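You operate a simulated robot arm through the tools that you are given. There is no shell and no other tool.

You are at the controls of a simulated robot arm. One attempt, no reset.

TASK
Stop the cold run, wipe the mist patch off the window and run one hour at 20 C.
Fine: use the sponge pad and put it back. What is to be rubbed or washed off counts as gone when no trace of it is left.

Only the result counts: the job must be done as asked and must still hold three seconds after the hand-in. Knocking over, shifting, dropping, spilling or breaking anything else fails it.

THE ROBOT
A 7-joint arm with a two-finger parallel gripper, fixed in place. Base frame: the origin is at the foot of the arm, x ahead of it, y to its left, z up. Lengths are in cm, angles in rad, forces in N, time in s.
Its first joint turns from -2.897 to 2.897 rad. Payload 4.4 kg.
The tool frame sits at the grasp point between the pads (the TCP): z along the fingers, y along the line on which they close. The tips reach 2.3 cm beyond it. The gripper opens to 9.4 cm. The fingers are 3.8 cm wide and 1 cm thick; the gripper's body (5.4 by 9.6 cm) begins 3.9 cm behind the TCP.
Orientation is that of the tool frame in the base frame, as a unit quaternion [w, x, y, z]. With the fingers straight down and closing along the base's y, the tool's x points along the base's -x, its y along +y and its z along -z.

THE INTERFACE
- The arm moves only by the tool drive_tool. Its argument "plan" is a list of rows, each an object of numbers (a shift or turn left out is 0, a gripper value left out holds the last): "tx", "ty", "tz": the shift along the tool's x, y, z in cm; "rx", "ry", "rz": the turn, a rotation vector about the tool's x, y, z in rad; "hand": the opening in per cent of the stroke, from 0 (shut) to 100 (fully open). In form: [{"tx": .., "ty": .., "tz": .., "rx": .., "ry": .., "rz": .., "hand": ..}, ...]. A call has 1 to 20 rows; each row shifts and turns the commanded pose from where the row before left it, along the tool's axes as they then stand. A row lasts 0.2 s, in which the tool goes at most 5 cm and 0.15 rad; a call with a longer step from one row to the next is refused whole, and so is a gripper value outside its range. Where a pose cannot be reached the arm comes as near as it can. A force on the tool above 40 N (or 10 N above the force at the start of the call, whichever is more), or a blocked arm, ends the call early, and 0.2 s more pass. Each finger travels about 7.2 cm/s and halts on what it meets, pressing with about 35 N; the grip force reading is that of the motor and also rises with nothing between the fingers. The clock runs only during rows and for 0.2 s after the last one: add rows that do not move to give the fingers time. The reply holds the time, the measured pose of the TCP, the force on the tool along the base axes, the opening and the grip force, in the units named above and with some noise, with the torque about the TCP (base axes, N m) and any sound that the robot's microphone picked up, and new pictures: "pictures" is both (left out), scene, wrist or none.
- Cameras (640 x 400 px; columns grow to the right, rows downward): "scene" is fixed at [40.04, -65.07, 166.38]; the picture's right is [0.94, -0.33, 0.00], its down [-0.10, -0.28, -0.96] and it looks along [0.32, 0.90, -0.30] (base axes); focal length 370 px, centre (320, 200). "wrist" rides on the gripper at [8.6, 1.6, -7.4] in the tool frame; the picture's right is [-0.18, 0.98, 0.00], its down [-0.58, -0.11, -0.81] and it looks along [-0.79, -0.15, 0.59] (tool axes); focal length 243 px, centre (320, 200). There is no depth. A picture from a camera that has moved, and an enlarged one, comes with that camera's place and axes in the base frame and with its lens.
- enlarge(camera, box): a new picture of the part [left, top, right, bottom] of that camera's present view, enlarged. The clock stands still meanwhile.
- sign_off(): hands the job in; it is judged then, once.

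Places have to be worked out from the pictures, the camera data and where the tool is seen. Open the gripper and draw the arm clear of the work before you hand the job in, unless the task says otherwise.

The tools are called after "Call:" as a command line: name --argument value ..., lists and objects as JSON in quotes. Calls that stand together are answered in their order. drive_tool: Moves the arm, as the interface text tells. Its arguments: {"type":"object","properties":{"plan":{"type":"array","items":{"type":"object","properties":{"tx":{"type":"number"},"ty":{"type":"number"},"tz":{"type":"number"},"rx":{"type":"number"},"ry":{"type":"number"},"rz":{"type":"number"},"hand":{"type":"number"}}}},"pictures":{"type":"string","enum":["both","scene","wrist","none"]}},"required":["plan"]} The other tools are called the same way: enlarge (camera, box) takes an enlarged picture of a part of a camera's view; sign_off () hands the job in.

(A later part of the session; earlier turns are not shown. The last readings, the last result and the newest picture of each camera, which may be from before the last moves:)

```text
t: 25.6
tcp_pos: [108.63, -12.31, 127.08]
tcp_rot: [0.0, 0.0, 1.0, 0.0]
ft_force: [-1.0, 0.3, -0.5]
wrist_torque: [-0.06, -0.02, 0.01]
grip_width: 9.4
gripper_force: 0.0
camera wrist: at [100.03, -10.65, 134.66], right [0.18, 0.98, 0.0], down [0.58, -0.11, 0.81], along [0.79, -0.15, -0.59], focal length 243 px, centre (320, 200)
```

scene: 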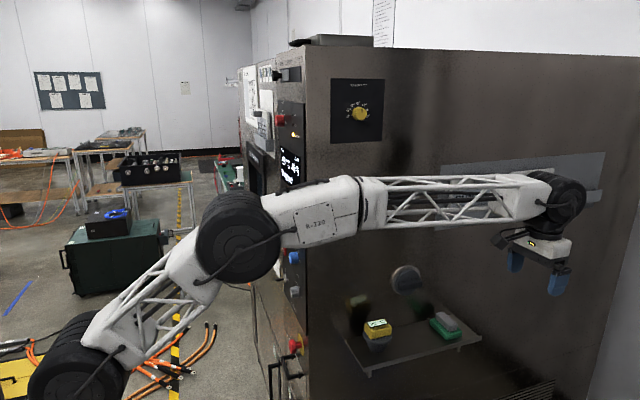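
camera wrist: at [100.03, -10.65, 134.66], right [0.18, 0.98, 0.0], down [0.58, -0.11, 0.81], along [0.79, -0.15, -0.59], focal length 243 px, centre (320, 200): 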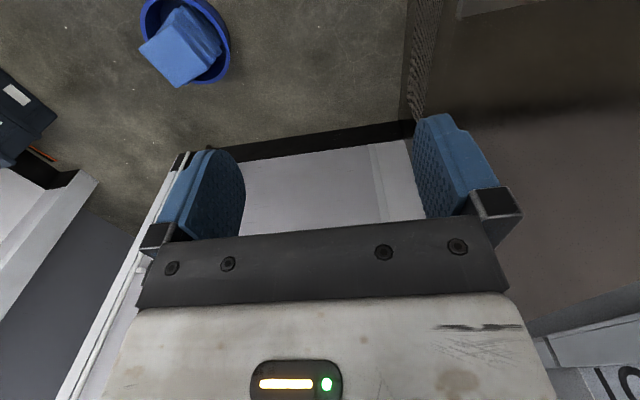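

The arm reaches easily. I now yaw the hand 90° so the camera is on the -y side (away from the wall and plug) with the fingers closing along x, and lean it slightly outward.

Call:
drive_tool --plan '[{"rz": -0.1428}, {"rz": -0.1428}, {"rz": -0.1428}, {"rz": -0.1428}, {"rz": -0.1428}, {"rz": -0.1428}, {"rz": -0.1428}, {"rz": -0.1428}, {"rz": -0.1428}, {"rz": -0.1428}, {"rz": -0.1428}, {"ry": -0.15, "hand": 64}, {"ry": -0.15}, {}]' --pictures "both"

```text
t: 28.6
tcp_pos: [108.54, -12.12, 127.26]
tcp_rot: [-0.106, 0.699, -0.699, -0.106]
ft_force: [-0.2, 0.2, 0.2]
wrist_torque: [-0.02, 0.0, 0.0]
grip_width: 6.02
gripper_force: 0.1
camera wrist: at [106.9, -22.52, 131.83], right [-0.98, 0.18, 0.05], down [0.11, 0.32, 0.94], along [0.15, 0.93, -0.33], focal length 243 px, centre (320, 200)
```

scene: 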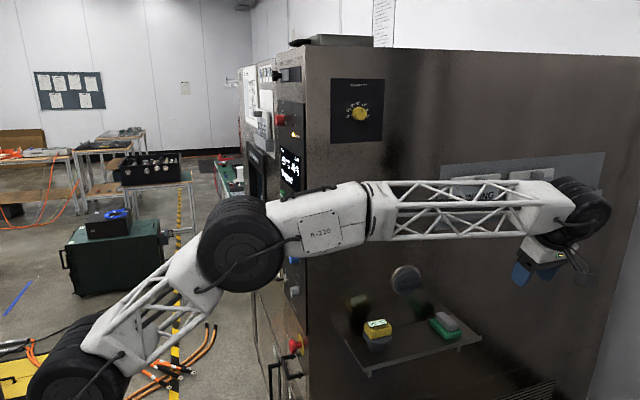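
wrist: 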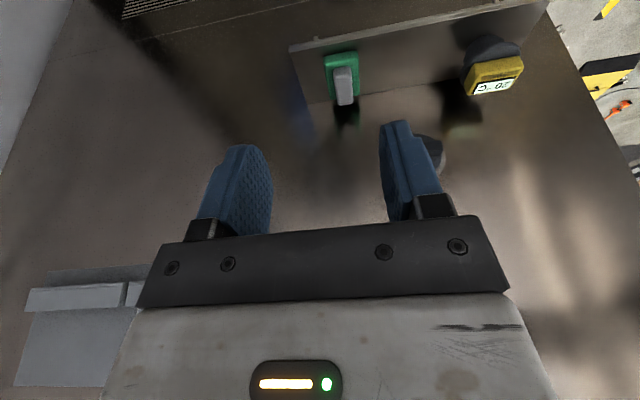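

Excellent pose and view. Zoom on the pad to refine its place.

Call:
enlarge --camera "wrist" --box '[290, 30, 390, 110]'

Call:
enlarge --camera "wrist" --box '[380, 20, 550, 180]'

```text
5.00 times, centred on (340, 70) of wrist
camera zoom: at [106.9, -22.52, 131.83], right [-0.98, 0.18, 0.05], down [0.11, 0.32, 0.94], along [0.15, 0.93, -0.33], focal length 1213 px, centre (220, 850)
```

zoom: 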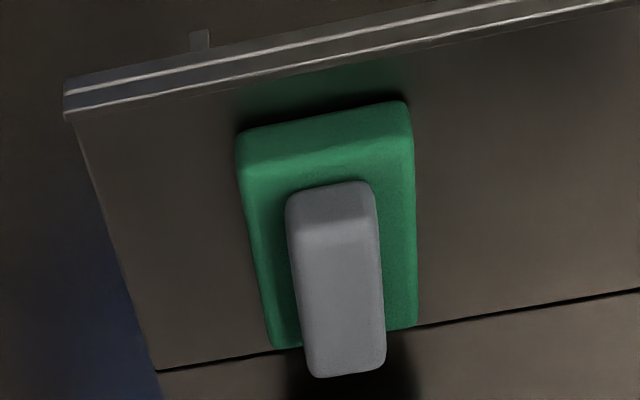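

```text
2.50 times, centred on (465, 100) of wrist
camera zoom: at [106.9, -22.52, 131.83], right [-0.98, 0.18, 0.05], down [0.11, 0.32, 0.94], along [0.15, 0.93, -0.33], focal length 606 px, centre (-42, 450)
```

zoom: 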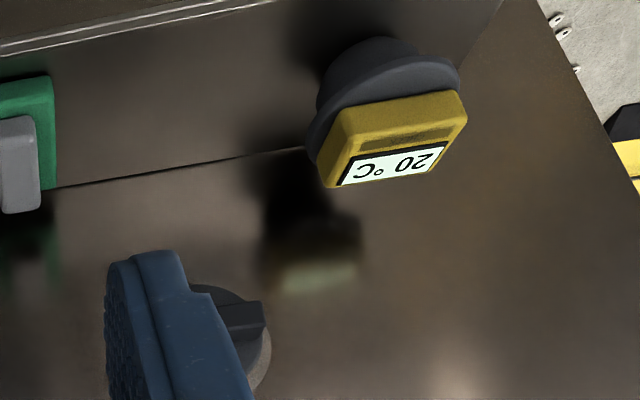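

Estimated grip centre now ~(107.3, 13, 98.5). I move to a pre-grasp point about 13 cm out along the tool axis.

Call:
drive_tool --plan '[{"tx": -3.1, "ty": 0.2, "tz": 2}, {"tx": -3.1, "ty": 0.2, "tz": 2}, {"tx": -3.1, "ty": 0.2, "tz": 2}, {"tx": -3.1, "ty": 0.2, "tz": 2}, {"tx": -3.0, "ty": 0.2, "tz": 2}, {"tz": 4}, {"tz": 4}, {}]' --pictures "both"

Call:
enlarge --camera "wrist" --box '[220, 0, 420, 240]'

```text
t: 30.4
tcp_pos: [107.56, 8.0, 114.52]
tcp_rot: [0.105, -0.699, 0.699, 0.105]
ft_force: [-0.4, 0.6, 0.1]
wrist_torque: [-0.01, -0.01, -0.01]
grip_width: 6.01
gripper_force: 0.0
camera wrist: at [105.91, -2.41, 119.21], right [-0.98, 0.18, 0.05], down [0.11, 0.32, 0.94], along [0.15, 0.93, -0.33], focal length 243 px, centre (320, 200)
```

scene: 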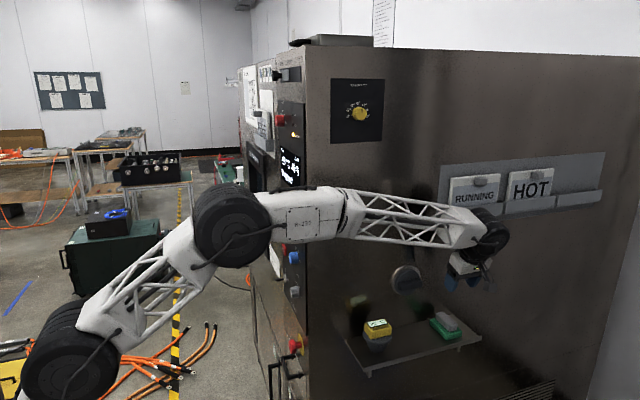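
wrist: 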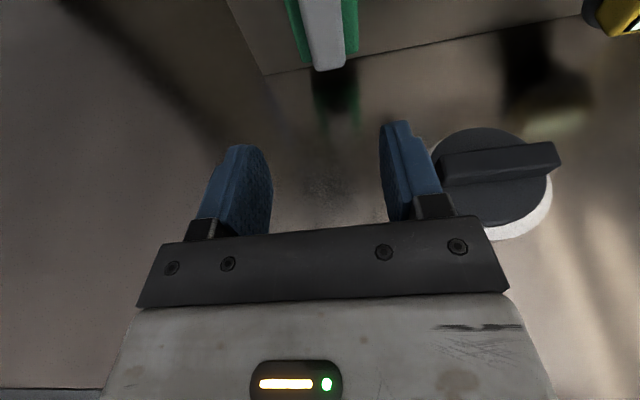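

```text
1.67 times, centred on (320, 120) of wrist
camera zoom: at [105.91, -2.41, 119.21], right [-0.98, 0.18, 0.05], down [0.11, 0.32, 0.94], along [0.15, 0.93, -0.33], focal length 404 px, centre (320, 333)
```

zoom: 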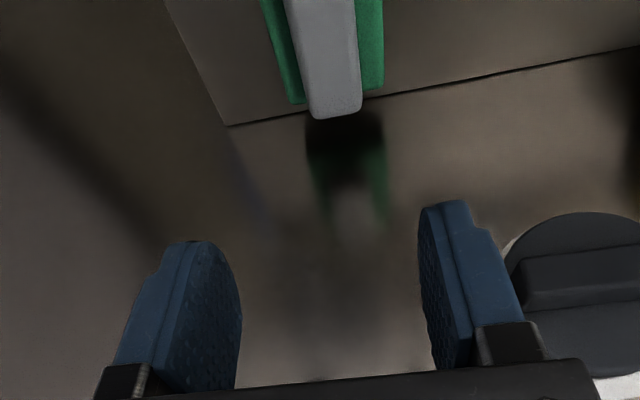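

Grip centre refined to (107.1, 13.0). I shift 0.4 cm and descend most of the way.

Call:
drive_tool --plan '[{"ty": 0.4, "tz": 4}, {"tz": 4}, {"tz": 3.5}, {}]' --pictures "both"

Call:
enlarge --camera "scene" --box '[410, 260, 510, 350]'

```text
t: 31.4
tcp_pos: [106.89, 11.28, 103.53]
tcp_rot: [-0.105, 0.7, -0.699, -0.106]
ft_force: [0.7, -0.1, 0.1]
wrist_torque: [-0.01, 0.01, -0.02]
grip_width: 6.04
gripper_force: 0.1
camera wrist: at [105.38, 0.77, 108.21], right [-0.98, 0.18, 0.05], down [0.11, 0.32, 0.94], along [0.15, 0.93, -0.33], focal length 243 px, centre (320, 200)
```

scene: 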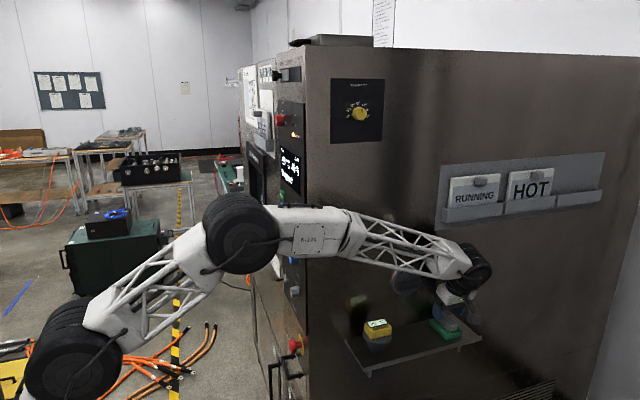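
wrist: 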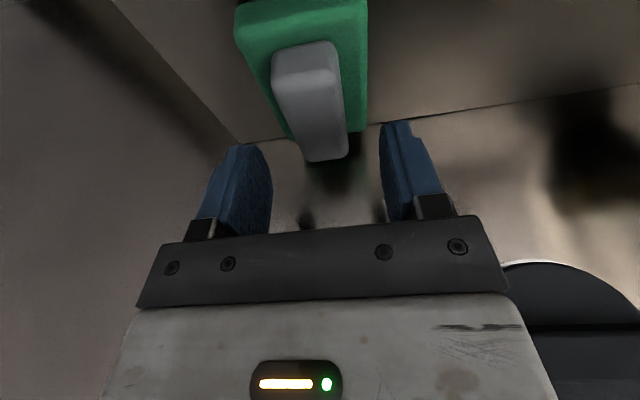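

```text
4.44 times, centred on (460, 305) of scene
camera zoom: at [40.04, -65.07, 166.38], right [0.94, -0.33, 0.0], down [-0.1, -0.28, -0.96], along [0.32, 0.9, -0.3], focal length 1644 px, centre (-302, -267)
```

zoom: 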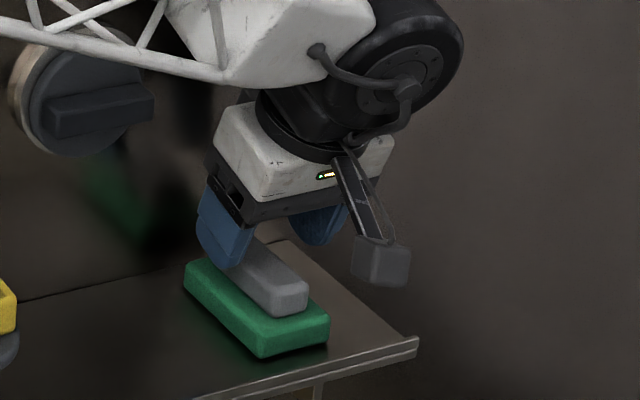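

Fingers straddle the grip well. Lower further, slowly, watching force.

Call:
drive_tool --plan '[{"tz": 1.5, "ty": -0.15}, {"tz": 1.0}, {"tz": 0.5}, {"tz": 0.4}, {}]' --pictures "both"

Call:
enlarge --camera "scene" --box '[410, 270, 490, 350]'

Call:
enlarge --camera "wrist" --box '[190, 0, 450, 240]'

```text
t: 32.5
tcp_pos: [107.42, 12.22, 100.97]
tcp_rot: [-0.108, 0.7, -0.699, -0.103]
ft_force: [0.8, -0.1, 4.5]
wrist_torque: [-0.05, 0.09, 0.04]
grip_width: 6.01
gripper_force: 0.0
stopped in row 5: the force on the tool passed its limit at 43 N (the readings are from after the stop); the commanded pose is now the measured one
camera wrist: at [105.73, 1.8, 105.61], right [-0.98, 0.18, 0.05], down [0.1, 0.32, 0.94], along [0.15, 0.93, -0.33], focal length 243 px, centre (320, 200)
```

scene: 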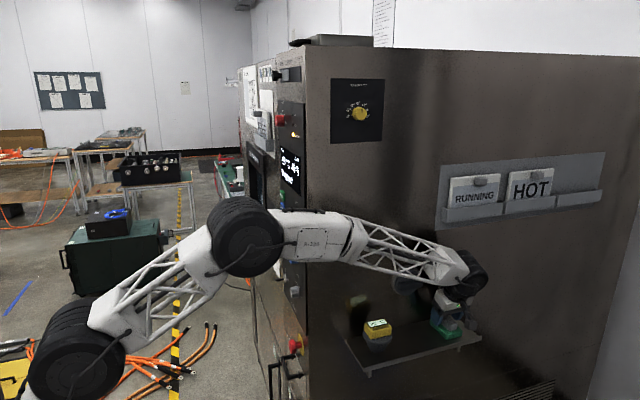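
wrist: 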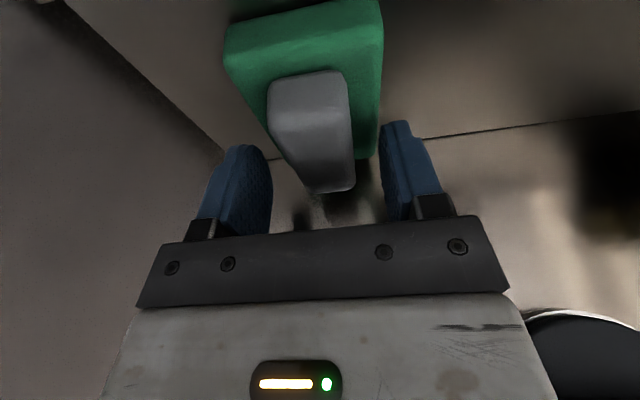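

```text
5.00 times, centred on (450, 310) of scene
camera zoom: at [40.04, -65.07, 166.38], right [0.94, -0.33, 0.0], down [-0.1, -0.28, -0.96], along [0.32, 0.9, -0.3], focal length 1849 px, centre (-330, -350)
```

zoom: 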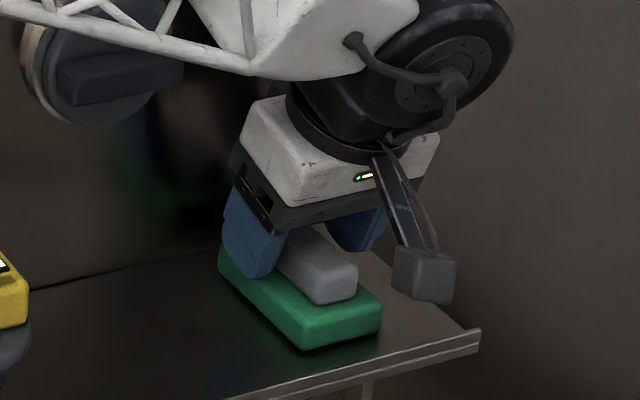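

```text
1.67 times, centred on (320, 120) of wrist
camera zoom: at [105.73, 1.8, 105.61], right [-0.98, 0.18, 0.05], down [0.1, 0.32, 0.94], along [0.15, 0.93, -0.33], focal length 404 px, centre (320, 333)
```

zoom: 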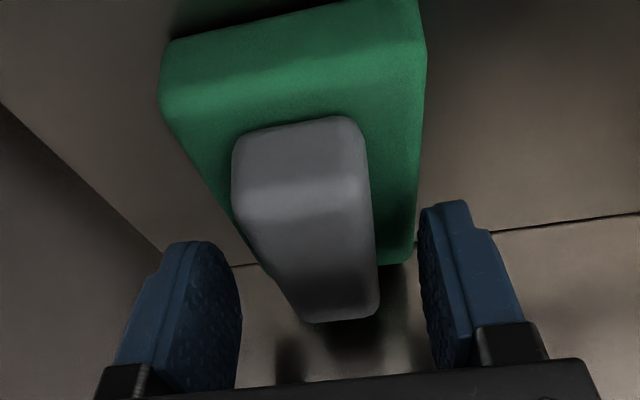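

The fingertips touched the green base, so the fingers are at full depth beside the grip. I back off slightly and close.

Call:
drive_tool --plan '[{"tz": -0.2}, {"hand": 0}, {}, {}, {}, {}]' --pictures "wrist"

```text
t: 33.9
tcp_pos: [107.35, 12.19, 101.08]
tcp_rot: [0.108, -0.699, 0.699, 0.103]
ft_force: [0.2, 0.0, 0.5]
wrist_torque: [0.0, 0.01, 0.0]
grip_width: 2.91
gripper_force: 34.9
camera wrist: at [105.68, 1.72, 105.7], right [-0.98, 0.18, 0.05], down [0.1, 0.32, 0.94], along [0.15, 0.93, -0.33], focal length 243 px, centre (320, 200)
```

wrist: 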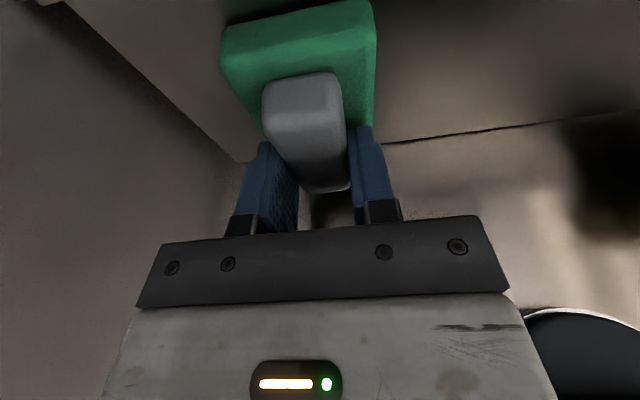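

Gripped (2.91 cm). I lift along the tool axis and check.

Call:
drive_tool --plan '[{"tz": -1}, {"tz": -3}, {"tz": -4}, {"tz": -4.5}, {"tz": -4.5}, {}]' --pictures "both"

```text
t: 35.3
tcp_pos: [107.42, 6.81, 117.28]
tcp_rot: [-0.108, 0.699, -0.699, -0.103]
ft_force: [0.0, 0.3, -0.1]
wrist_torque: [0.0, 0.01, 0.01]
grip_width: 2.92
gripper_force: 35.0
camera wrist: at [105.75, -3.51, 122.01], right [-0.98, 0.18, 0.05], down [0.1, 0.32, 0.94], along [0.15, 0.93, -0.33], focal length 243 px, centre (320, 200)
```

scene: 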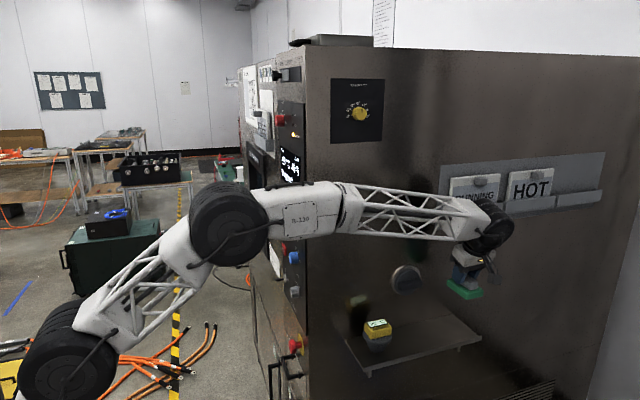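
wrist: 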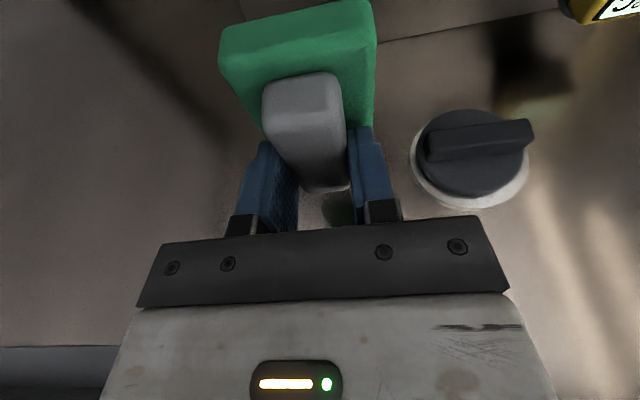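

Pad secured. I carry it out to -y, up and back toward the arm.

Call:
drive_tool --plan '[{"tx": 4.3, "tz": -1.33}, {"tx": 4.3, "tz": -1.33}, {"tx": 4.3, "tz": -1.33}, {"tx": 4.3, "tz": -1.33}, {"tx": -1.1, "tz": -3.6}, {"tx": -1.1, "tz": -3.6}, {"tx": -1.1, "tz": -3.6}, {"ty": 4.7}, {"ty": 4.7}, {"ty": 4.7}, {"ty": 4.7}, {"ty": 4.7}, {"ty": 4.7}, {"ty": 4.7}, {"ty": 4.7}, {"ty": 4.7}, {"ty": 4.7}, {"ty": 4.7}, {"ty": 4.7}, {"ty": 4.7}]' --pictures "both"

```text
t: 39.5
tcp_pos: [45.86, -10.9, 128.04]
tcp_rot: [-0.107, 0.7, -0.699, -0.103]
ft_force: [-1.4, 1.6, -0.7]
wrist_torque: [-0.02, -0.01, 0.0]
grip_width: 2.91
gripper_force: 35.0
camera wrist: at [44.19, -21.34, 132.66], right [-0.98, 0.18, 0.05], down [0.1, 0.32, 0.94], along [0.15, 0.93, -0.33], focal length 243 px, centre (320, 200)
```

scene: 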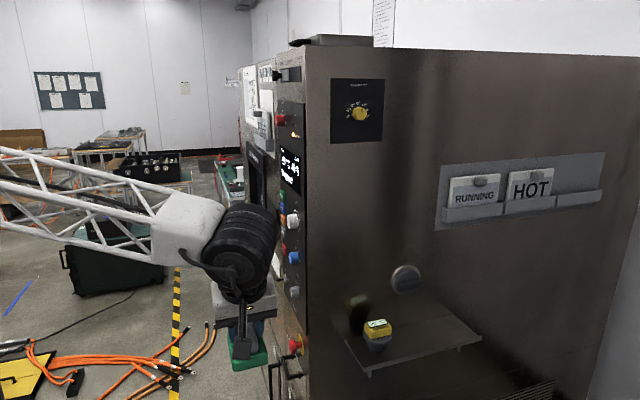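
wrist: 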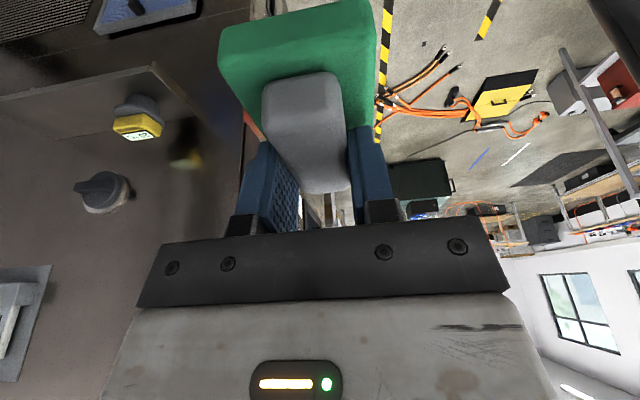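

Next I back off to x≈37 and travel left along the front to y≈59.

Call:
drive_tool --plan '[{"ty": 4.5}, {"ty": 4.5}, {"tx": -4.45, "tz": 1.38}, {"tx": -4.45, "tz": 1.38}, {"tx": -4.45, "tz": 1.38}, {"tx": -4.45, "tz": 1.38}, {"tx": -4.45, "tz": 1.38}, {"tx": -4.45, "tz": 1.38}, {"tx": -4.45, "tz": 1.38}, {"tx": -4.45, "tz": 1.38}, {"tx": -4.45, "tz": 1.38}, {"tx": -4.45, "tz": 1.38}, {"tx": -4.45, "tz": 1.38}, {"tx": -4.45, "tz": 1.38}, {"tx": -4.45, "tz": 1.38}, {"tx": -4.45, "tz": 1.38}, {"tx": -4.45, "tz": 1.38}]' --pictures "both"

```text
t: 43.1
tcp_pos: [36.86, 59.18, 127.99]
tcp_rot: [-0.108, 0.7, -0.698, -0.104]
ft_force: [-0.7, 0.4, -0.6]
wrist_torque: [-0.03, -0.01, 0.02]
grip_width: 2.92
gripper_force: 34.8
camera wrist: at [35.17, 48.69, 132.79], right [-0.98, 0.18, 0.05], down [0.1, 0.32, 0.94], along [0.15, 0.93, -0.33], focal length 243 px, centre (320, 200)
```

scene: 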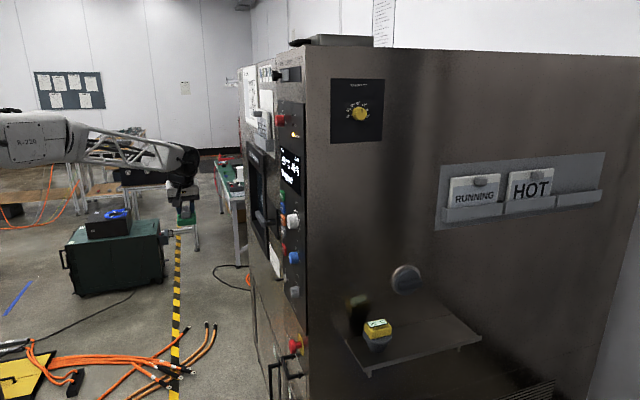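
wrist: 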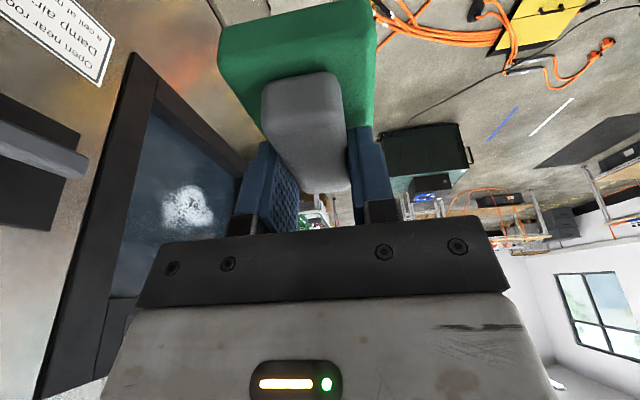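

The mist is visible; let me zoom in to determine pane depth and patch extent.

Call:
enlarge --camera "wrist" --box '[40, 40, 260, 280]'

Call:
enlarge --camera "wrist" --box '[140, 160, 250, 250]'

```text
1.67 times, centred on (150, 160) of wrist
camera zoom: at [35.17, 48.69, 132.79], right [-0.98, 0.18, 0.05], down [0.1, 0.32, 0.94], along [0.15, 0.93, -0.33], focal length 404 px, centre (603, 267)
```

zoom: 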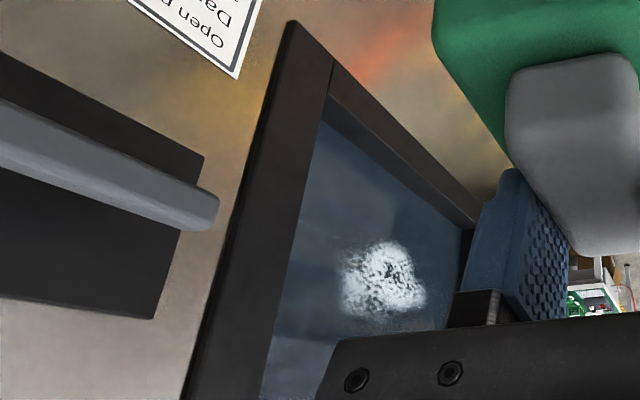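

```text
4.44 times, centred on (195, 205) of wrist
camera zoom: at [35.17, 48.69, 132.79], right [-0.98, 0.18, 0.05], down [0.1, 0.32, 0.94], along [0.15, 0.93, -0.33], focal length 1078 px, centre (876, 178)
```

zoom: 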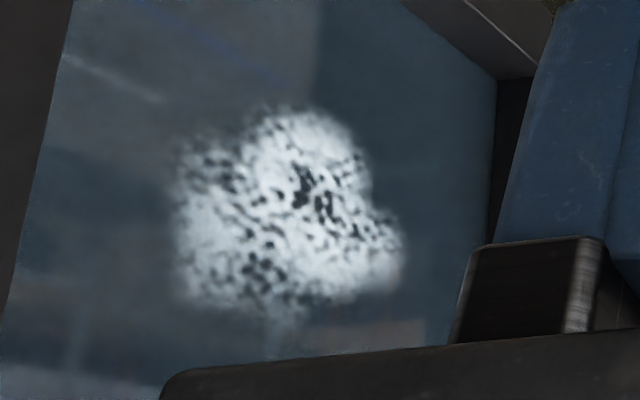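

The patch spans about y 84–100, z 111–122 on a pane at x≈69–70, well inside the recess. I rotate the hand about the base y axis by -90° so the pad face points at the window (lean toward +y).

Call:
drive_tool --plan '[{"rx": 0.1364, "rz": -0.0422}, {"rx": 0.1364, "rz": -0.0422}, {"rx": 0.1364, "rz": -0.0422}, {"rx": 0.1364, "rz": -0.0422}, {"rx": 0.1364, "rz": -0.0422}, {"rx": 0.1364, "rz": -0.0422}, {"rx": 0.1364, "rz": -0.0422}, {"rx": 0.1364, "rz": -0.0422}, {"rx": 0.1364, "rz": -0.0422}, {"rx": 0.1364, "rz": -0.0422}, {"rx": 0.1364, "rz": -0.0422}, {}]' --pictures "both"

```text
t: 45.7
tcp_pos: [37.23, 59.1, 128.03]
tcp_rot: [0.57, -0.568, 0.417, -0.423]
ft_force: [0.7, 0.3, -0.9]
wrist_torque: [-0.01, 0.01, -0.01]
grip_width: 2.92
gripper_force: 35.1
camera wrist: at [32.58, 48.63, 126.49], right [-0.05, 0.18, -0.98], down [-0.94, 0.32, 0.1], along [0.33, 0.93, 0.15], focal length 243 px, centre (320, 200)
```

scene: 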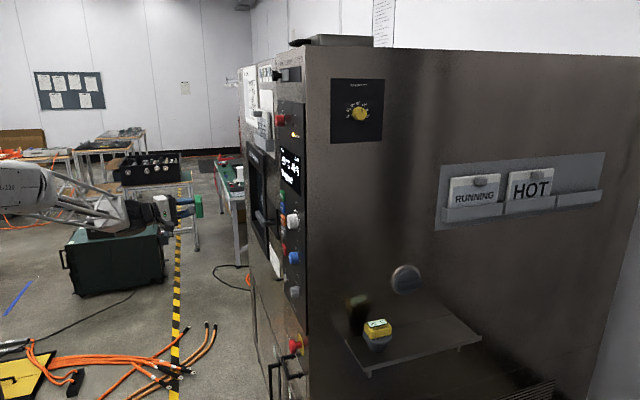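
wrist: 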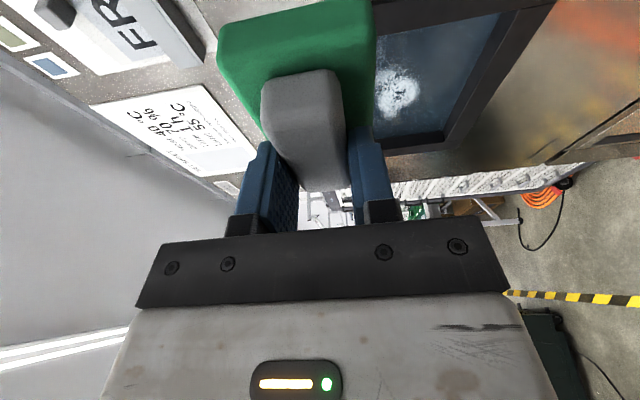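

Orientation as intended. I move to the pre-contact place in front of the left part of the window.

Call:
drive_tool --plan '[{"tx": -3.88, "tz": 1.2, "ty": 1.17}, {"tx": -3.88, "tz": 1.2, "ty": 1.17}, {"tx": -3.88, "tz": 1.2, "ty": 1.17}, {"tx": -3.88, "tz": 1.2, "ty": 1.17}, {"tx": -3.88, "tz": 1.2, "ty": 1.17}, {"tx": -3.88, "tz": 1.2, "ty": 1.17}, {"tx": 1.09, "tz": 3.53}, {"tx": 1.09, "tz": 3.53}, {"tx": 1.09, "tz": 3.53}, {"tx": 1.09, "tz": 3.53}, {}]' --pictures "both"

Call:
enlarge --camera "scene" --box '[200, 130, 310, 290]'

```text
t: 48.1
tcp_pos: [51.96, 83.3, 121.25]
tcp_rot: [0.571, -0.568, 0.418, -0.421]
ft_force: [-0.5, -0.7, -1.4]
wrist_torque: [0.0, -0.02, -0.01]
grip_width: 2.92
gripper_force: 35.1
camera wrist: at [47.39, 72.91, 119.64], right [-0.05, 0.18, -0.98], down [-0.94, 0.32, 0.1], along [0.33, 0.93, 0.15], focal length 243 px, centre (320, 200)
```

scene: 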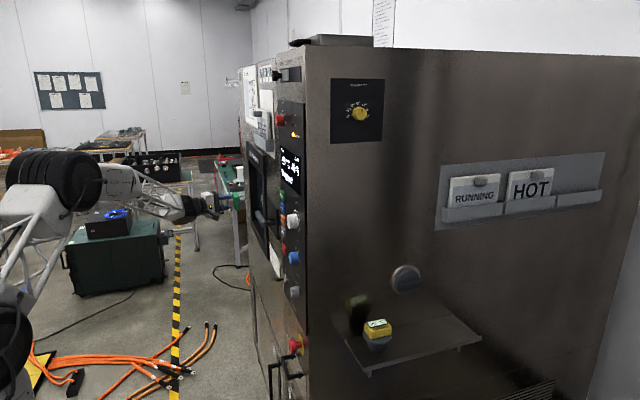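
wrist: 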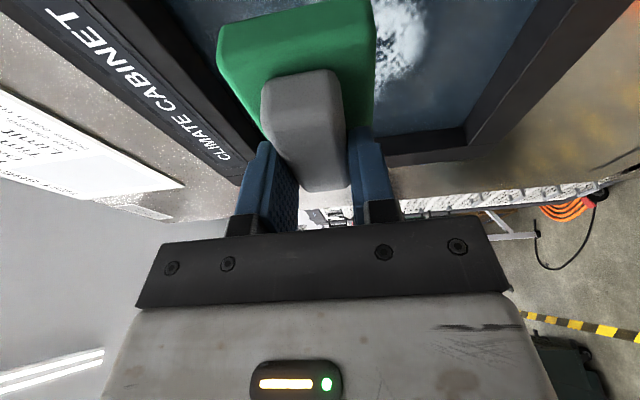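

```text
2.50 times, centred on (255, 210) of scene
camera zoom: at [40.04, -65.07, 166.38], right [0.94, -0.33, 0.0], down [-0.1, -0.28, -0.96], along [0.32, 0.9, -0.3], focal length 924 px, centre (482, 175)
```

zoom: 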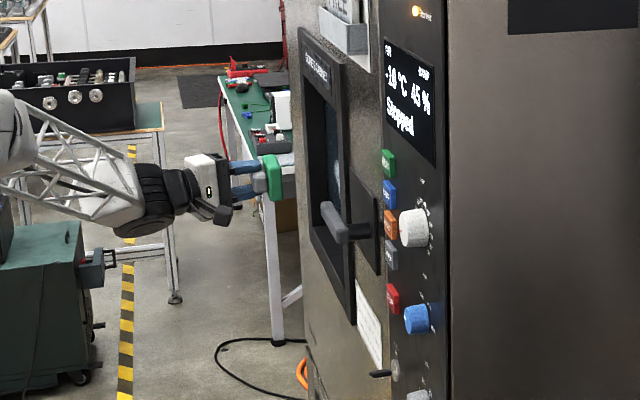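

Clear path into the recess. I advance until close to the pane, then slowly to contact.

Call:
drive_tool --plan '[{"tx": 1.18, "tz": 3.82}, {"tx": 1.18, "tz": 3.82}, {"tx": 0.296, "tz": 0.955}, {"tx": 0.296, "tz": 0.955}, {}]' --pictures "both"

```text
t: 49.3
tcp_pos: [61.94, 83.52, 121.58]
tcp_rot: [0.571, -0.567, 0.418, -0.421]
ft_force: [-0.7, -0.4, 0.5]
wrist_torque: [-0.01, 0.05, -0.03]
grip_width: 2.93
gripper_force: 35.2
camera wrist: at [57.47, 73.07, 119.89], right [-0.05, 0.18, -0.98], down [-0.94, 0.32, 0.1], along [0.33, 0.93, 0.15], focal length 243 px, centre (320, 200)
```

scene: 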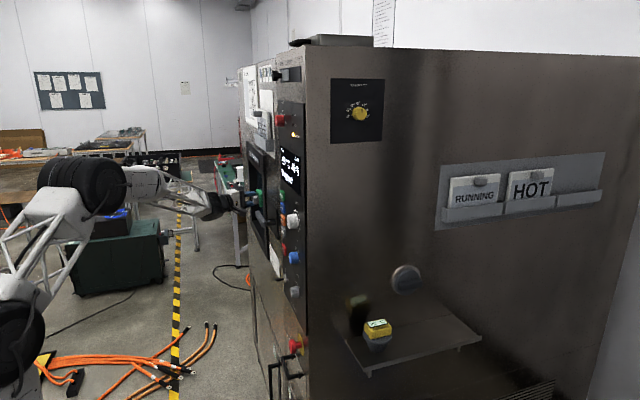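
wrist: 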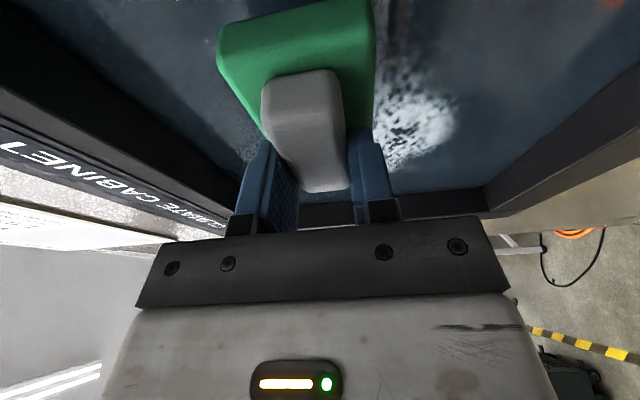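

No contact yet. I continue in 0.5 cm steps.

Call:
drive_tool --plan '[{"tx": 0.148, "tz": 0.4775}, {"tx": 0.148, "tz": 0.4775}, {"tx": 0.148, "tz": 0.4775}, {}]' --pictures "wrist"

```text
t: 50.3
tcp_pos: [63.43, 83.4, 121.38]
tcp_rot: [0.571, -0.568, 0.418, -0.421]
ft_force: [0.1, 0.6, -0.8]
wrist_torque: [-0.01, 0.05, -0.02]
grip_width: 2.95
gripper_force: 34.9
camera wrist: at [58.94, 72.91, 119.75], right [-0.05, 0.18, -0.98], down [-0.94, 0.32, 0.1], along [0.33, 0.93, 0.15], focal length 243 px, centre (320, 200)
```

wrist: 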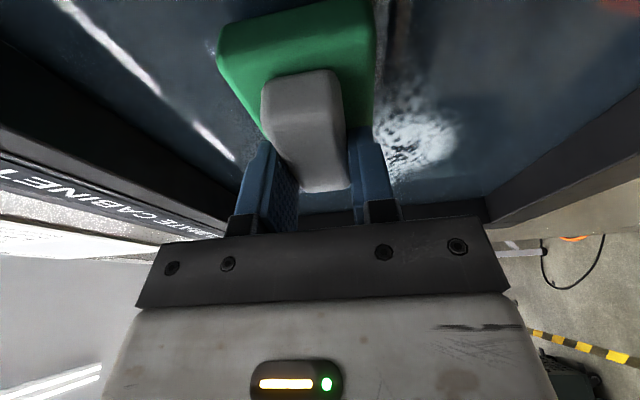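

Call:
drive_tool --plan '[{"tx": 0.09, "tz": 0.287}, {"tx": 0.09, "tz": 0.287}, {"tx": 0.09, "tz": 0.287}, {"tx": 0.09, "tz": 0.287}, {}]' --pictures "wrist"

```text
t: 51.0
tcp_pos: [63.87, 83.5, 121.37]
tcp_rot: [0.571, -0.568, 0.418, -0.421]
ft_force: [-13.0, -1.4, 1.2]
wrist_torque: [0.04, 0.11, 0.0]
grip_width: 2.91
gripper_force: 34.7
stopped in row 3: the force on the tool passed its limit at 51 N (the readings are from after the stop); the commanded pose is now the measured one
camera wrist: at [59.32, 73.03, 119.7], right [-0.05, 0.18, -0.98], down [-0.94, 0.32, 0.1], along [0.33, 0.93, 0.15], focal length 243 px, centre (320, 200)
```

wrist: 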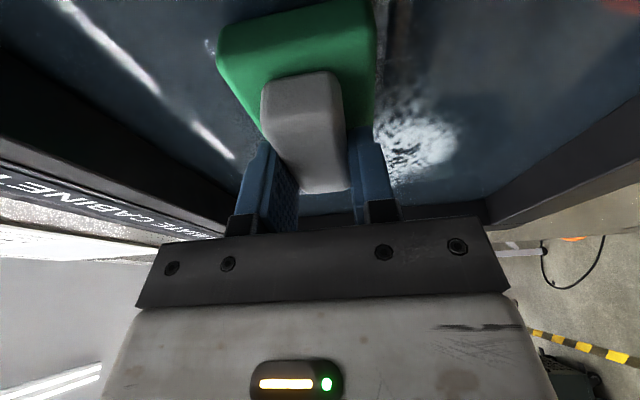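

Contact with the pane at TCP x≈63.9 with ~13 N. I sweep toward +y across the patch's upper third at this depth.

Call:
drive_tool --plan '[{"tx": -1.433, "tz": 0.443}, {"tx": -1.433, "tz": 0.443}, {"tx": -1.433, "tz": 0.443}, {"tx": -1.433, "tz": 0.443}, {"tx": -1.433, "tz": 0.443}, {"tx": -1.433, "tz": 0.443}]' --pictures "wrist"

```text
t: 52.4
tcp_pos: [63.83, 92.46, 121.21]
tcp_rot: [0.57, -0.569, 0.417, -0.421]
ft_force: [-14.2, -5.7, -2.4]
wrist_torque: [-0.04, 0.2, 0.0]
grip_width: 2.93
gripper_force: 35.3
camera wrist: at [59.31, 82.01, 119.65], right [-0.05, 0.17, -0.98], down [-0.94, 0.32, 0.1], along [0.33, 0.93, 0.15], focal length 243 px, centre (320, 200)
```

wrist: 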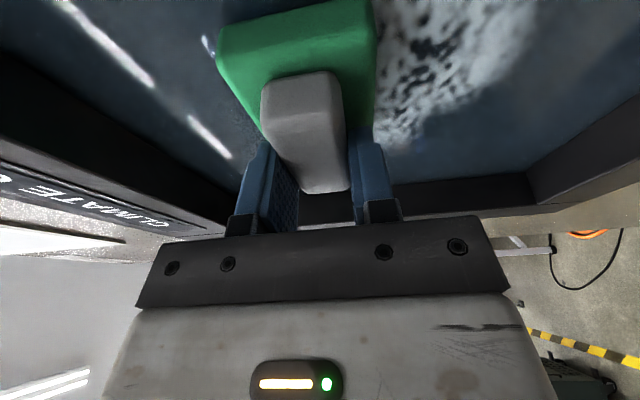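

Sliding with steady 14 N. I continue to the right end, step down and sweep back.

Call:
drive_tool --plan '[{"tx": -1.433, "tz": 0.443}, {"tx": -1.433, "tz": 0.443}, {"tx": -1.433, "tz": 0.443}, {"tx": -1.433, "tz": 0.443}, {"tx": -1.433, "tz": 0.443}, {"tx": -0.955, "tz": 0.2955}, {"ty": 1.3}, {"ty": 1.3}, {"ty": 1.0}, {}]' --pictures "wrist"

Call:
drive_tool --plan '[{"tx": 1.433, "tz": -0.443}, {"tx": 1.433, "tz": -0.443}, {"tx": 1.433, "tz": -0.443}, {"tx": 1.433, "tz": -0.443}, {"tx": 1.433, "tz": -0.443}, {"tx": 1.433, "tz": -0.443}, {"tx": 1.433, "tz": -0.443}, {"tx": 1.433, "tz": -0.443}, {"tx": 1.433, "tz": -0.443}, {"tx": 1.433, "tz": -0.443}, {"tx": 1.433, "tz": -0.443}, {"tx": 1.433, "tz": -0.443}, {}]' --pictures "wrist"

```text
t: 54.6
tcp_pos: [63.95, 100.83, 117.77]
tcp_rot: [0.571, -0.568, 0.417, -0.421]
ft_force: [-20.4, 1.9, 4.1]
wrist_torque: [0.03, 0.09, -0.08]
grip_width: 2.94
gripper_force: 35.0
camera wrist: at [59.32, 90.47, 116.12], right [-0.05, 0.18, -0.98], down [-0.94, 0.32, 0.1], along [0.33, 0.93, 0.15], focal length 243 px, centre (320, 200)
```

wrist: 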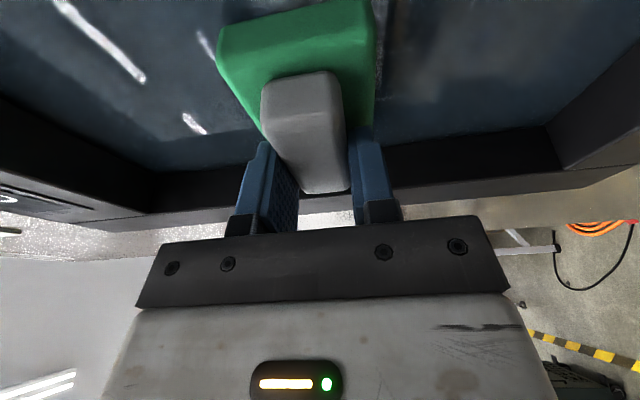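

```text
t: 56.0
tcp_pos: [63.9, 92.5, 117.57]
tcp_rot: [0.571, -0.569, 0.416, -0.421]
ft_force: [-17.0, 0.1, -0.3]
wrist_torque: [0.0, 0.14, -0.59]
grip_width: 2.91
gripper_force: 34.9
stopped in row 6: the force on the tool passed its limit at 41 N (the readings are from after the stop); the commanded pose is now the measured one
camera wrist: at [59.34, 82.01, 116.14], right [-0.05, 0.17, -0.98], down [-0.94, 0.31, 0.1], along [0.33, 0.93, 0.15], focal length 243 px, centre (320, 200)
```

wrist: 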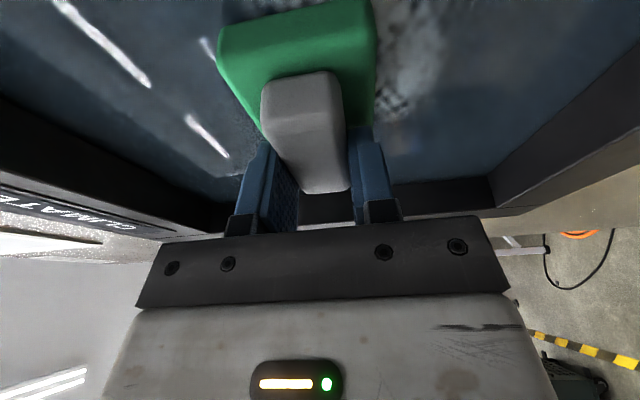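

The mist is fading where wiped, so it is on the outside. I ease the press a bit and continue the sweep.

Call:
drive_tool --plan '[{"tx": -0.03, "tz": -0.1}, {"tx": 1.194, "tz": -0.369}, {"tx": 1.194, "tz": -0.369}, {"tx": 1.194, "tz": -0.369}, {"tx": 1.194, "tz": -0.369}, {"tx": 1.194, "tz": -0.369}, {"tx": 1.194, "tz": -0.369}, {"tx": 1.194, "tz": -0.369}, {"tx": 1.0, "tz": -0.31}, {"ty": 1.3}, {"ty": 1.3}, {"ty": 1.0}, {}]' --pictures "wrist"

```text
t: 58.8
tcp_pos: [63.82, 82.54, 114.07]
tcp_rot: [0.572, -0.568, 0.417, -0.421]
ft_force: [-8.7, -0.1, -0.2]
wrist_torque: [0.04, 0.27, -0.16]
grip_width: 2.92
gripper_force: 35.1
camera wrist: at [59.32, 72.15, 112.49], right [-0.05, 0.18, -0.98], down [-0.94, 0.31, 0.1], along [0.33, 0.93, 0.15], focal length 243 px, centre (320, 200)
```

wrist: 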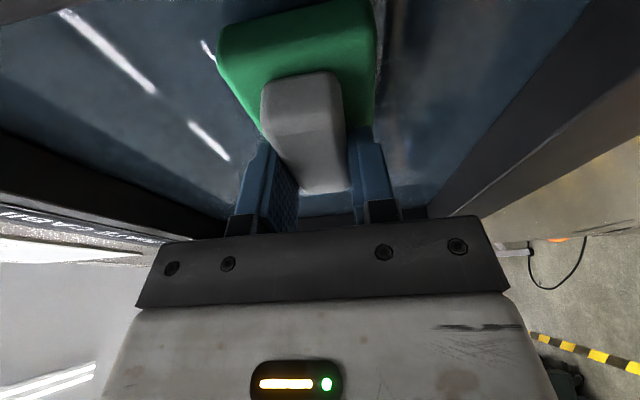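

Next, sweep right at z≈114, with a slight extra press, then step down.

Call:
drive_tool --plan '[{"tz": 0.07}, {"tx": -1.433, "tz": 0.443}, {"tx": -1.433, "tz": 0.443}, {"tx": -1.433, "tz": 0.443}, {"tx": -1.433, "tz": 0.443}, {"tx": -1.433, "tz": 0.443}, {"tx": -1.433, "tz": 0.443}, {"tx": -1.433, "tz": 0.443}, {"tx": -1.433, "tz": 0.443}, {"tx": -1.433, "tz": 0.443}, {"tx": -1.433, "tz": 0.443}, {"tx": -1.433, "tz": 0.443}, {"tx": -1.433, "tz": 0.443}, {"ty": 1.2}, {"ty": 1.2}, {"ty": 0.6}, {}]' --pictures "wrist"

```text
t: 62.4
tcp_pos: [63.79, 100.54, 111.21]
tcp_rot: [0.571, -0.568, 0.417, -0.421]
ft_force: [-0.5, 0.3, -0.5]
wrist_torque: [0.02, 0.03, -0.02]
grip_width: 2.94
gripper_force: 35.0
camera wrist: at [59.29, 90.16, 109.58], right [-0.05, 0.18, -0.98], down [-0.94, 0.31, 0.1], along [0.33, 0.93, 0.15], focal length 243 px, centre (320, 200)
```

wrist: 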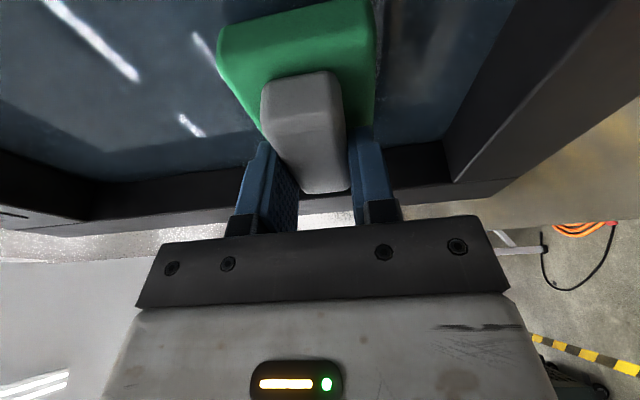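

Contact was lost toward the right end; I press again by small steps and then check force.

Call:
drive_tool --plan '[{"tx": 0.03, "tz": 0.1}, {"tx": 0.03, "tz": 0.1}, {}]' --pictures "none"

```text
t: 63.2
tcp_pos: [63.76, 100.77, 111.11]
tcp_rot: [0.571, -0.569, 0.417, -0.42]
ft_force: [-31.9, -2.2, 0.3]
wrist_torque: [0.03, 0.31, -0.66]
grip_width: 2.93
gripper_force: 34.2
```

Call:
drive_tool --plan '[{"tx": -0.03, "tz": -0.1}, {"tx": 1.194, "tz": -0.369}, {"tx": 1.194, "tz": -0.369}, {"tx": 1.194, "tz": -0.369}, {"tx": 1.194, "tz": -0.369}, {"tx": 1.194, "tz": -0.369}, {"tx": 1.194, "tz": -0.369}, {"tx": 1.194, "tz": -0.369}, {"tx": 1.194, "tz": -0.369}, {"tx": 1.194, "tz": -0.369}, {"tx": 1.194, "tz": -0.369}, {"tx": 1.194, "tz": -0.369}, {"tx": 1.194, "tz": -0.369}, {"tx": 1.194, "tz": -0.369}, {"tx": 1.194, "tz": -0.369}]' --pictures "wrist"

```text
t: 64.4
tcp_pos: [63.87, 95.93, 110.91]
tcp_rot: [0.571, -0.569, 0.416, -0.421]
ft_force: [-10.6, 1.6, 0.0]
wrist_torque: [-0.05, 0.05, -0.41]
grip_width: 2.91
gripper_force: 35.4
stopped in row 6: the force on the tool passed its limit at 43 N (the readings are from after the stop); the commanded pose is now the measured one
camera wrist: at [59.36, 85.47, 109.4], right [-0.05, 0.17, -0.98], down [-0.94, 0.31, 0.1], along [0.33, 0.93, 0.15], focal length 243 px, centre (320, 200)
```

wrist: 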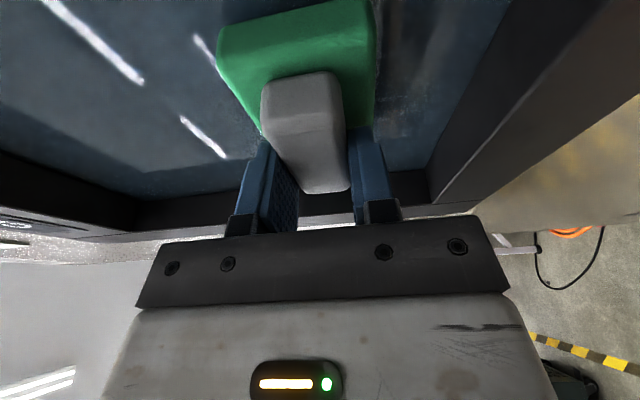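

The pane is slightly oblique, so for the leftward sweep I retreat a hair per row.

Call:
drive_tool --plan '[{"tx": 1.194, "tz": -0.378}, {"tx": 1.194, "tz": -0.378}, {"tx": 1.194, "tz": -0.378}, {"tx": 1.194, "tz": -0.378}, {"tx": 1.194, "tz": -0.378}, {"tx": 1.194, "tz": -0.378}, {"tx": 1.194, "tz": -0.378}, {"tx": 1.194, "tz": -0.378}, {"tx": 1.194, "tz": -0.378}, {"tx": 1.194, "tz": -0.378}, {"tx": 1.194, "tz": -0.378}]' --pictures "none"

```text
t: 66.8
tcp_pos: [63.88, 82.13, 111.08]
tcp_rot: [0.571, -0.569, 0.417, -0.42]
ft_force: [-3.9, 0.9, 0.5]
wrist_torque: [-0.02, 0.08, -0.13]
grip_width: 2.94
gripper_force: 35.1
```

Now retract to inspect the pane.

Call:
drive_tool --plan '[{"tx": -0.6, "tz": -1.9}, {"tx": -1.33, "tz": -4.3}, {"tx": -1.33, "tz": -4.3}, {"tx": -1.33, "tz": -4.3}, {"tx": -1.33, "tz": -4.3}, {"tx": 4.3, "tz": -1.33}, {"tx": 4.3, "tz": -1.33}, {"tx": 4.3, "tz": -1.33}, {}]' --pictures "wrist"

Call:
enlarge --camera "wrist" --box '[350, 0, 560, 170]'

Call:
enlarge --camera "wrist" --box '[200, 0, 400, 200]'

```text
t: 68.8
tcp_pos: [44.74, 67.86, 110.77]
tcp_rot: [0.568, -0.567, 0.42, -0.424]
ft_force: [-0.5, 0.2, -1.3]
wrist_torque: [-0.02, 0.04, -0.01]
grip_width: 2.91
gripper_force: 34.9
camera wrist: at [40.15, 57.48, 109.22], right [-0.05, 0.17, -0.98], down [-0.94, 0.32, 0.1], along [0.34, 0.93, 0.15], focal length 243 px, centre (320, 200)
```

wrist: 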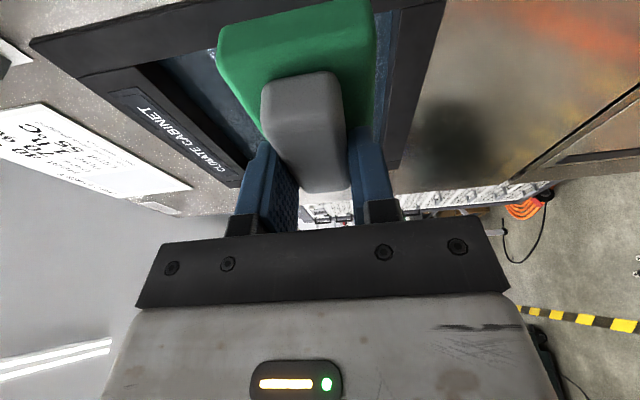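

```text
2.35 times, centred on (455, 85) of wrist
camera zoom: at [40.15, 57.48, 109.22], right [-0.05, 0.17, -0.98], down [-0.94, 0.32, 0.1], along [0.34, 0.93, 0.15], focal length 571 px, centre (2, 471)
```

zoom: 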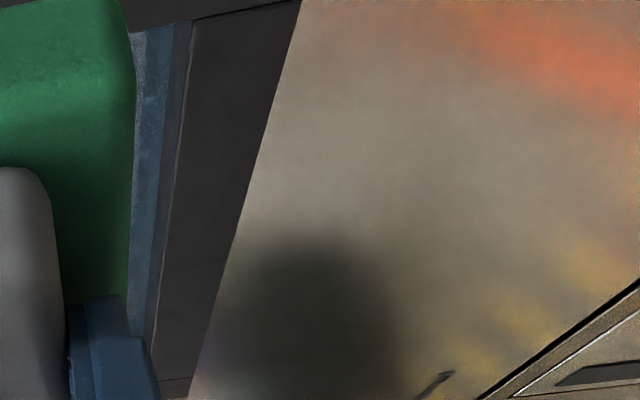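

```text
2.00 times, centred on (300, 100) of wrist
camera zoom: at [40.15, 57.48, 109.22], right [-0.05, 0.17, -0.98], down [-0.94, 0.32, 0.1], along [0.34, 0.93, 0.15], focal length 485 px, centre (360, 400)
```

zoom: 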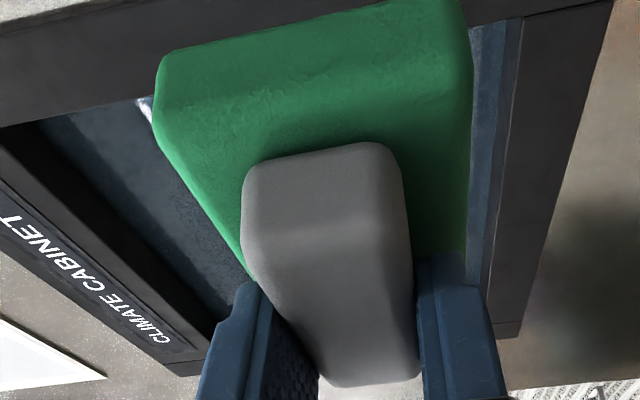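

The pad hides the pane; I raise the hand so the window shows to the side of it.

Call:
drive_tool --plan '[{"ty": -4.5}, {"ty": -4.5}, {"ty": -4.5}, {"ty": -4.5}, {"ty": -4.5}, {"tx": -1.3, "tz": -4.3}, {}]' --pictures "wrist"

Call:
enlarge --camera "wrist" --box '[370, 0, 570, 160]'

```text
t: 70.4
tcp_pos: [39.3, 68.42, 133.46]
tcp_rot: [0.572, -0.568, 0.416, -0.42]
ft_force: [0.5, 0.1, -0.7]
wrist_torque: [0.01, 0.02, -0.01]
grip_width: 2.91
gripper_force: 35.5
camera wrist: at [34.77, 57.99, 131.81], right [-0.05, 0.18, -0.98], down [-0.94, 0.31, 0.1], along [0.33, 0.93, 0.15], focal length 243 px, centre (320, 200)
```

wrist: 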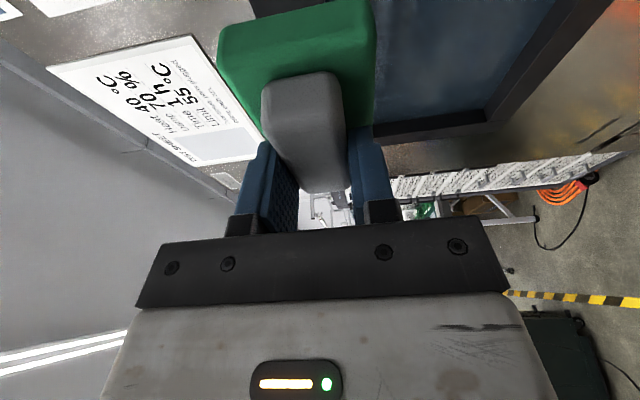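

```text
2.50 times, centred on (470, 80) of wrist
camera zoom: at [34.77, 57.99, 131.81], right [-0.05, 0.18, -0.98], down [-0.94, 0.31, 0.1], along [0.33, 0.93, 0.15], focal length 606 px, centre (-55, 500)
```

zoom: 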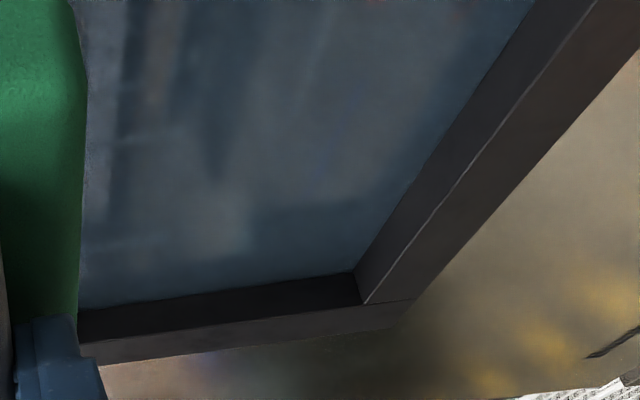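

It looks clean but reflections confuse; I rotate back to the earlier viewing pose, which had a clear view of the patch.

Call:
drive_tool --plan '[{"tx": 4.4, "tz": -1.36, "ty": 1}, {"tx": 4.4, "tz": -1.36, "ty": 2}, {"ty": 2}, {"rx": -0.1364, "rz": 0.0422}, {"rx": -0.1364, "rz": 0.0422}, {"rx": -0.1364, "rz": 0.0422}, {"rx": -0.1364, "rz": 0.0422}, {"rx": -0.1364, "rz": 0.0422}, {"rx": -0.1364, "rz": 0.0422}, {"rx": -0.1364, "rz": 0.0422}, {"rx": -0.1364, "rz": 0.0422}, {"rx": -0.1364, "rz": 0.0422}, {"rx": -0.1364, "rz": 0.0422}, {"rx": -0.1364, "rz": 0.0422}, {}]' --pictures "both"

Call:
enlarge --camera "wrist" --box '[100, 100, 260, 260]'

```text
refused: row 2 steps farther than a row can; nothing moved
```

```text
2.50 times, centred on (180, 180) of wrist
camera zoom: at [34.77, 57.99, 131.81], right [-0.05, 0.18, -0.98], down [-0.94, 0.31, 0.1], along [0.33, 0.93, 0.15], focal length 606 px, centre (670, 250)
```

zoom: 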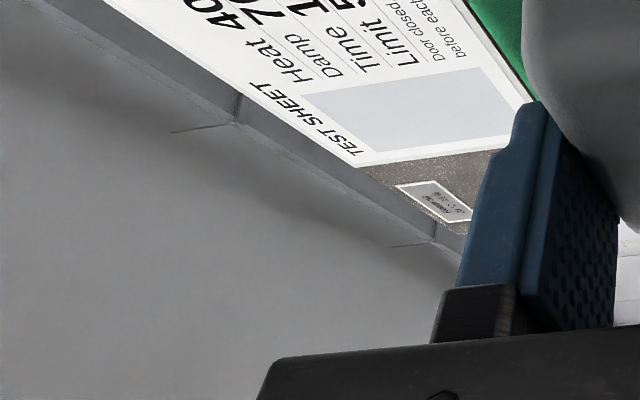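

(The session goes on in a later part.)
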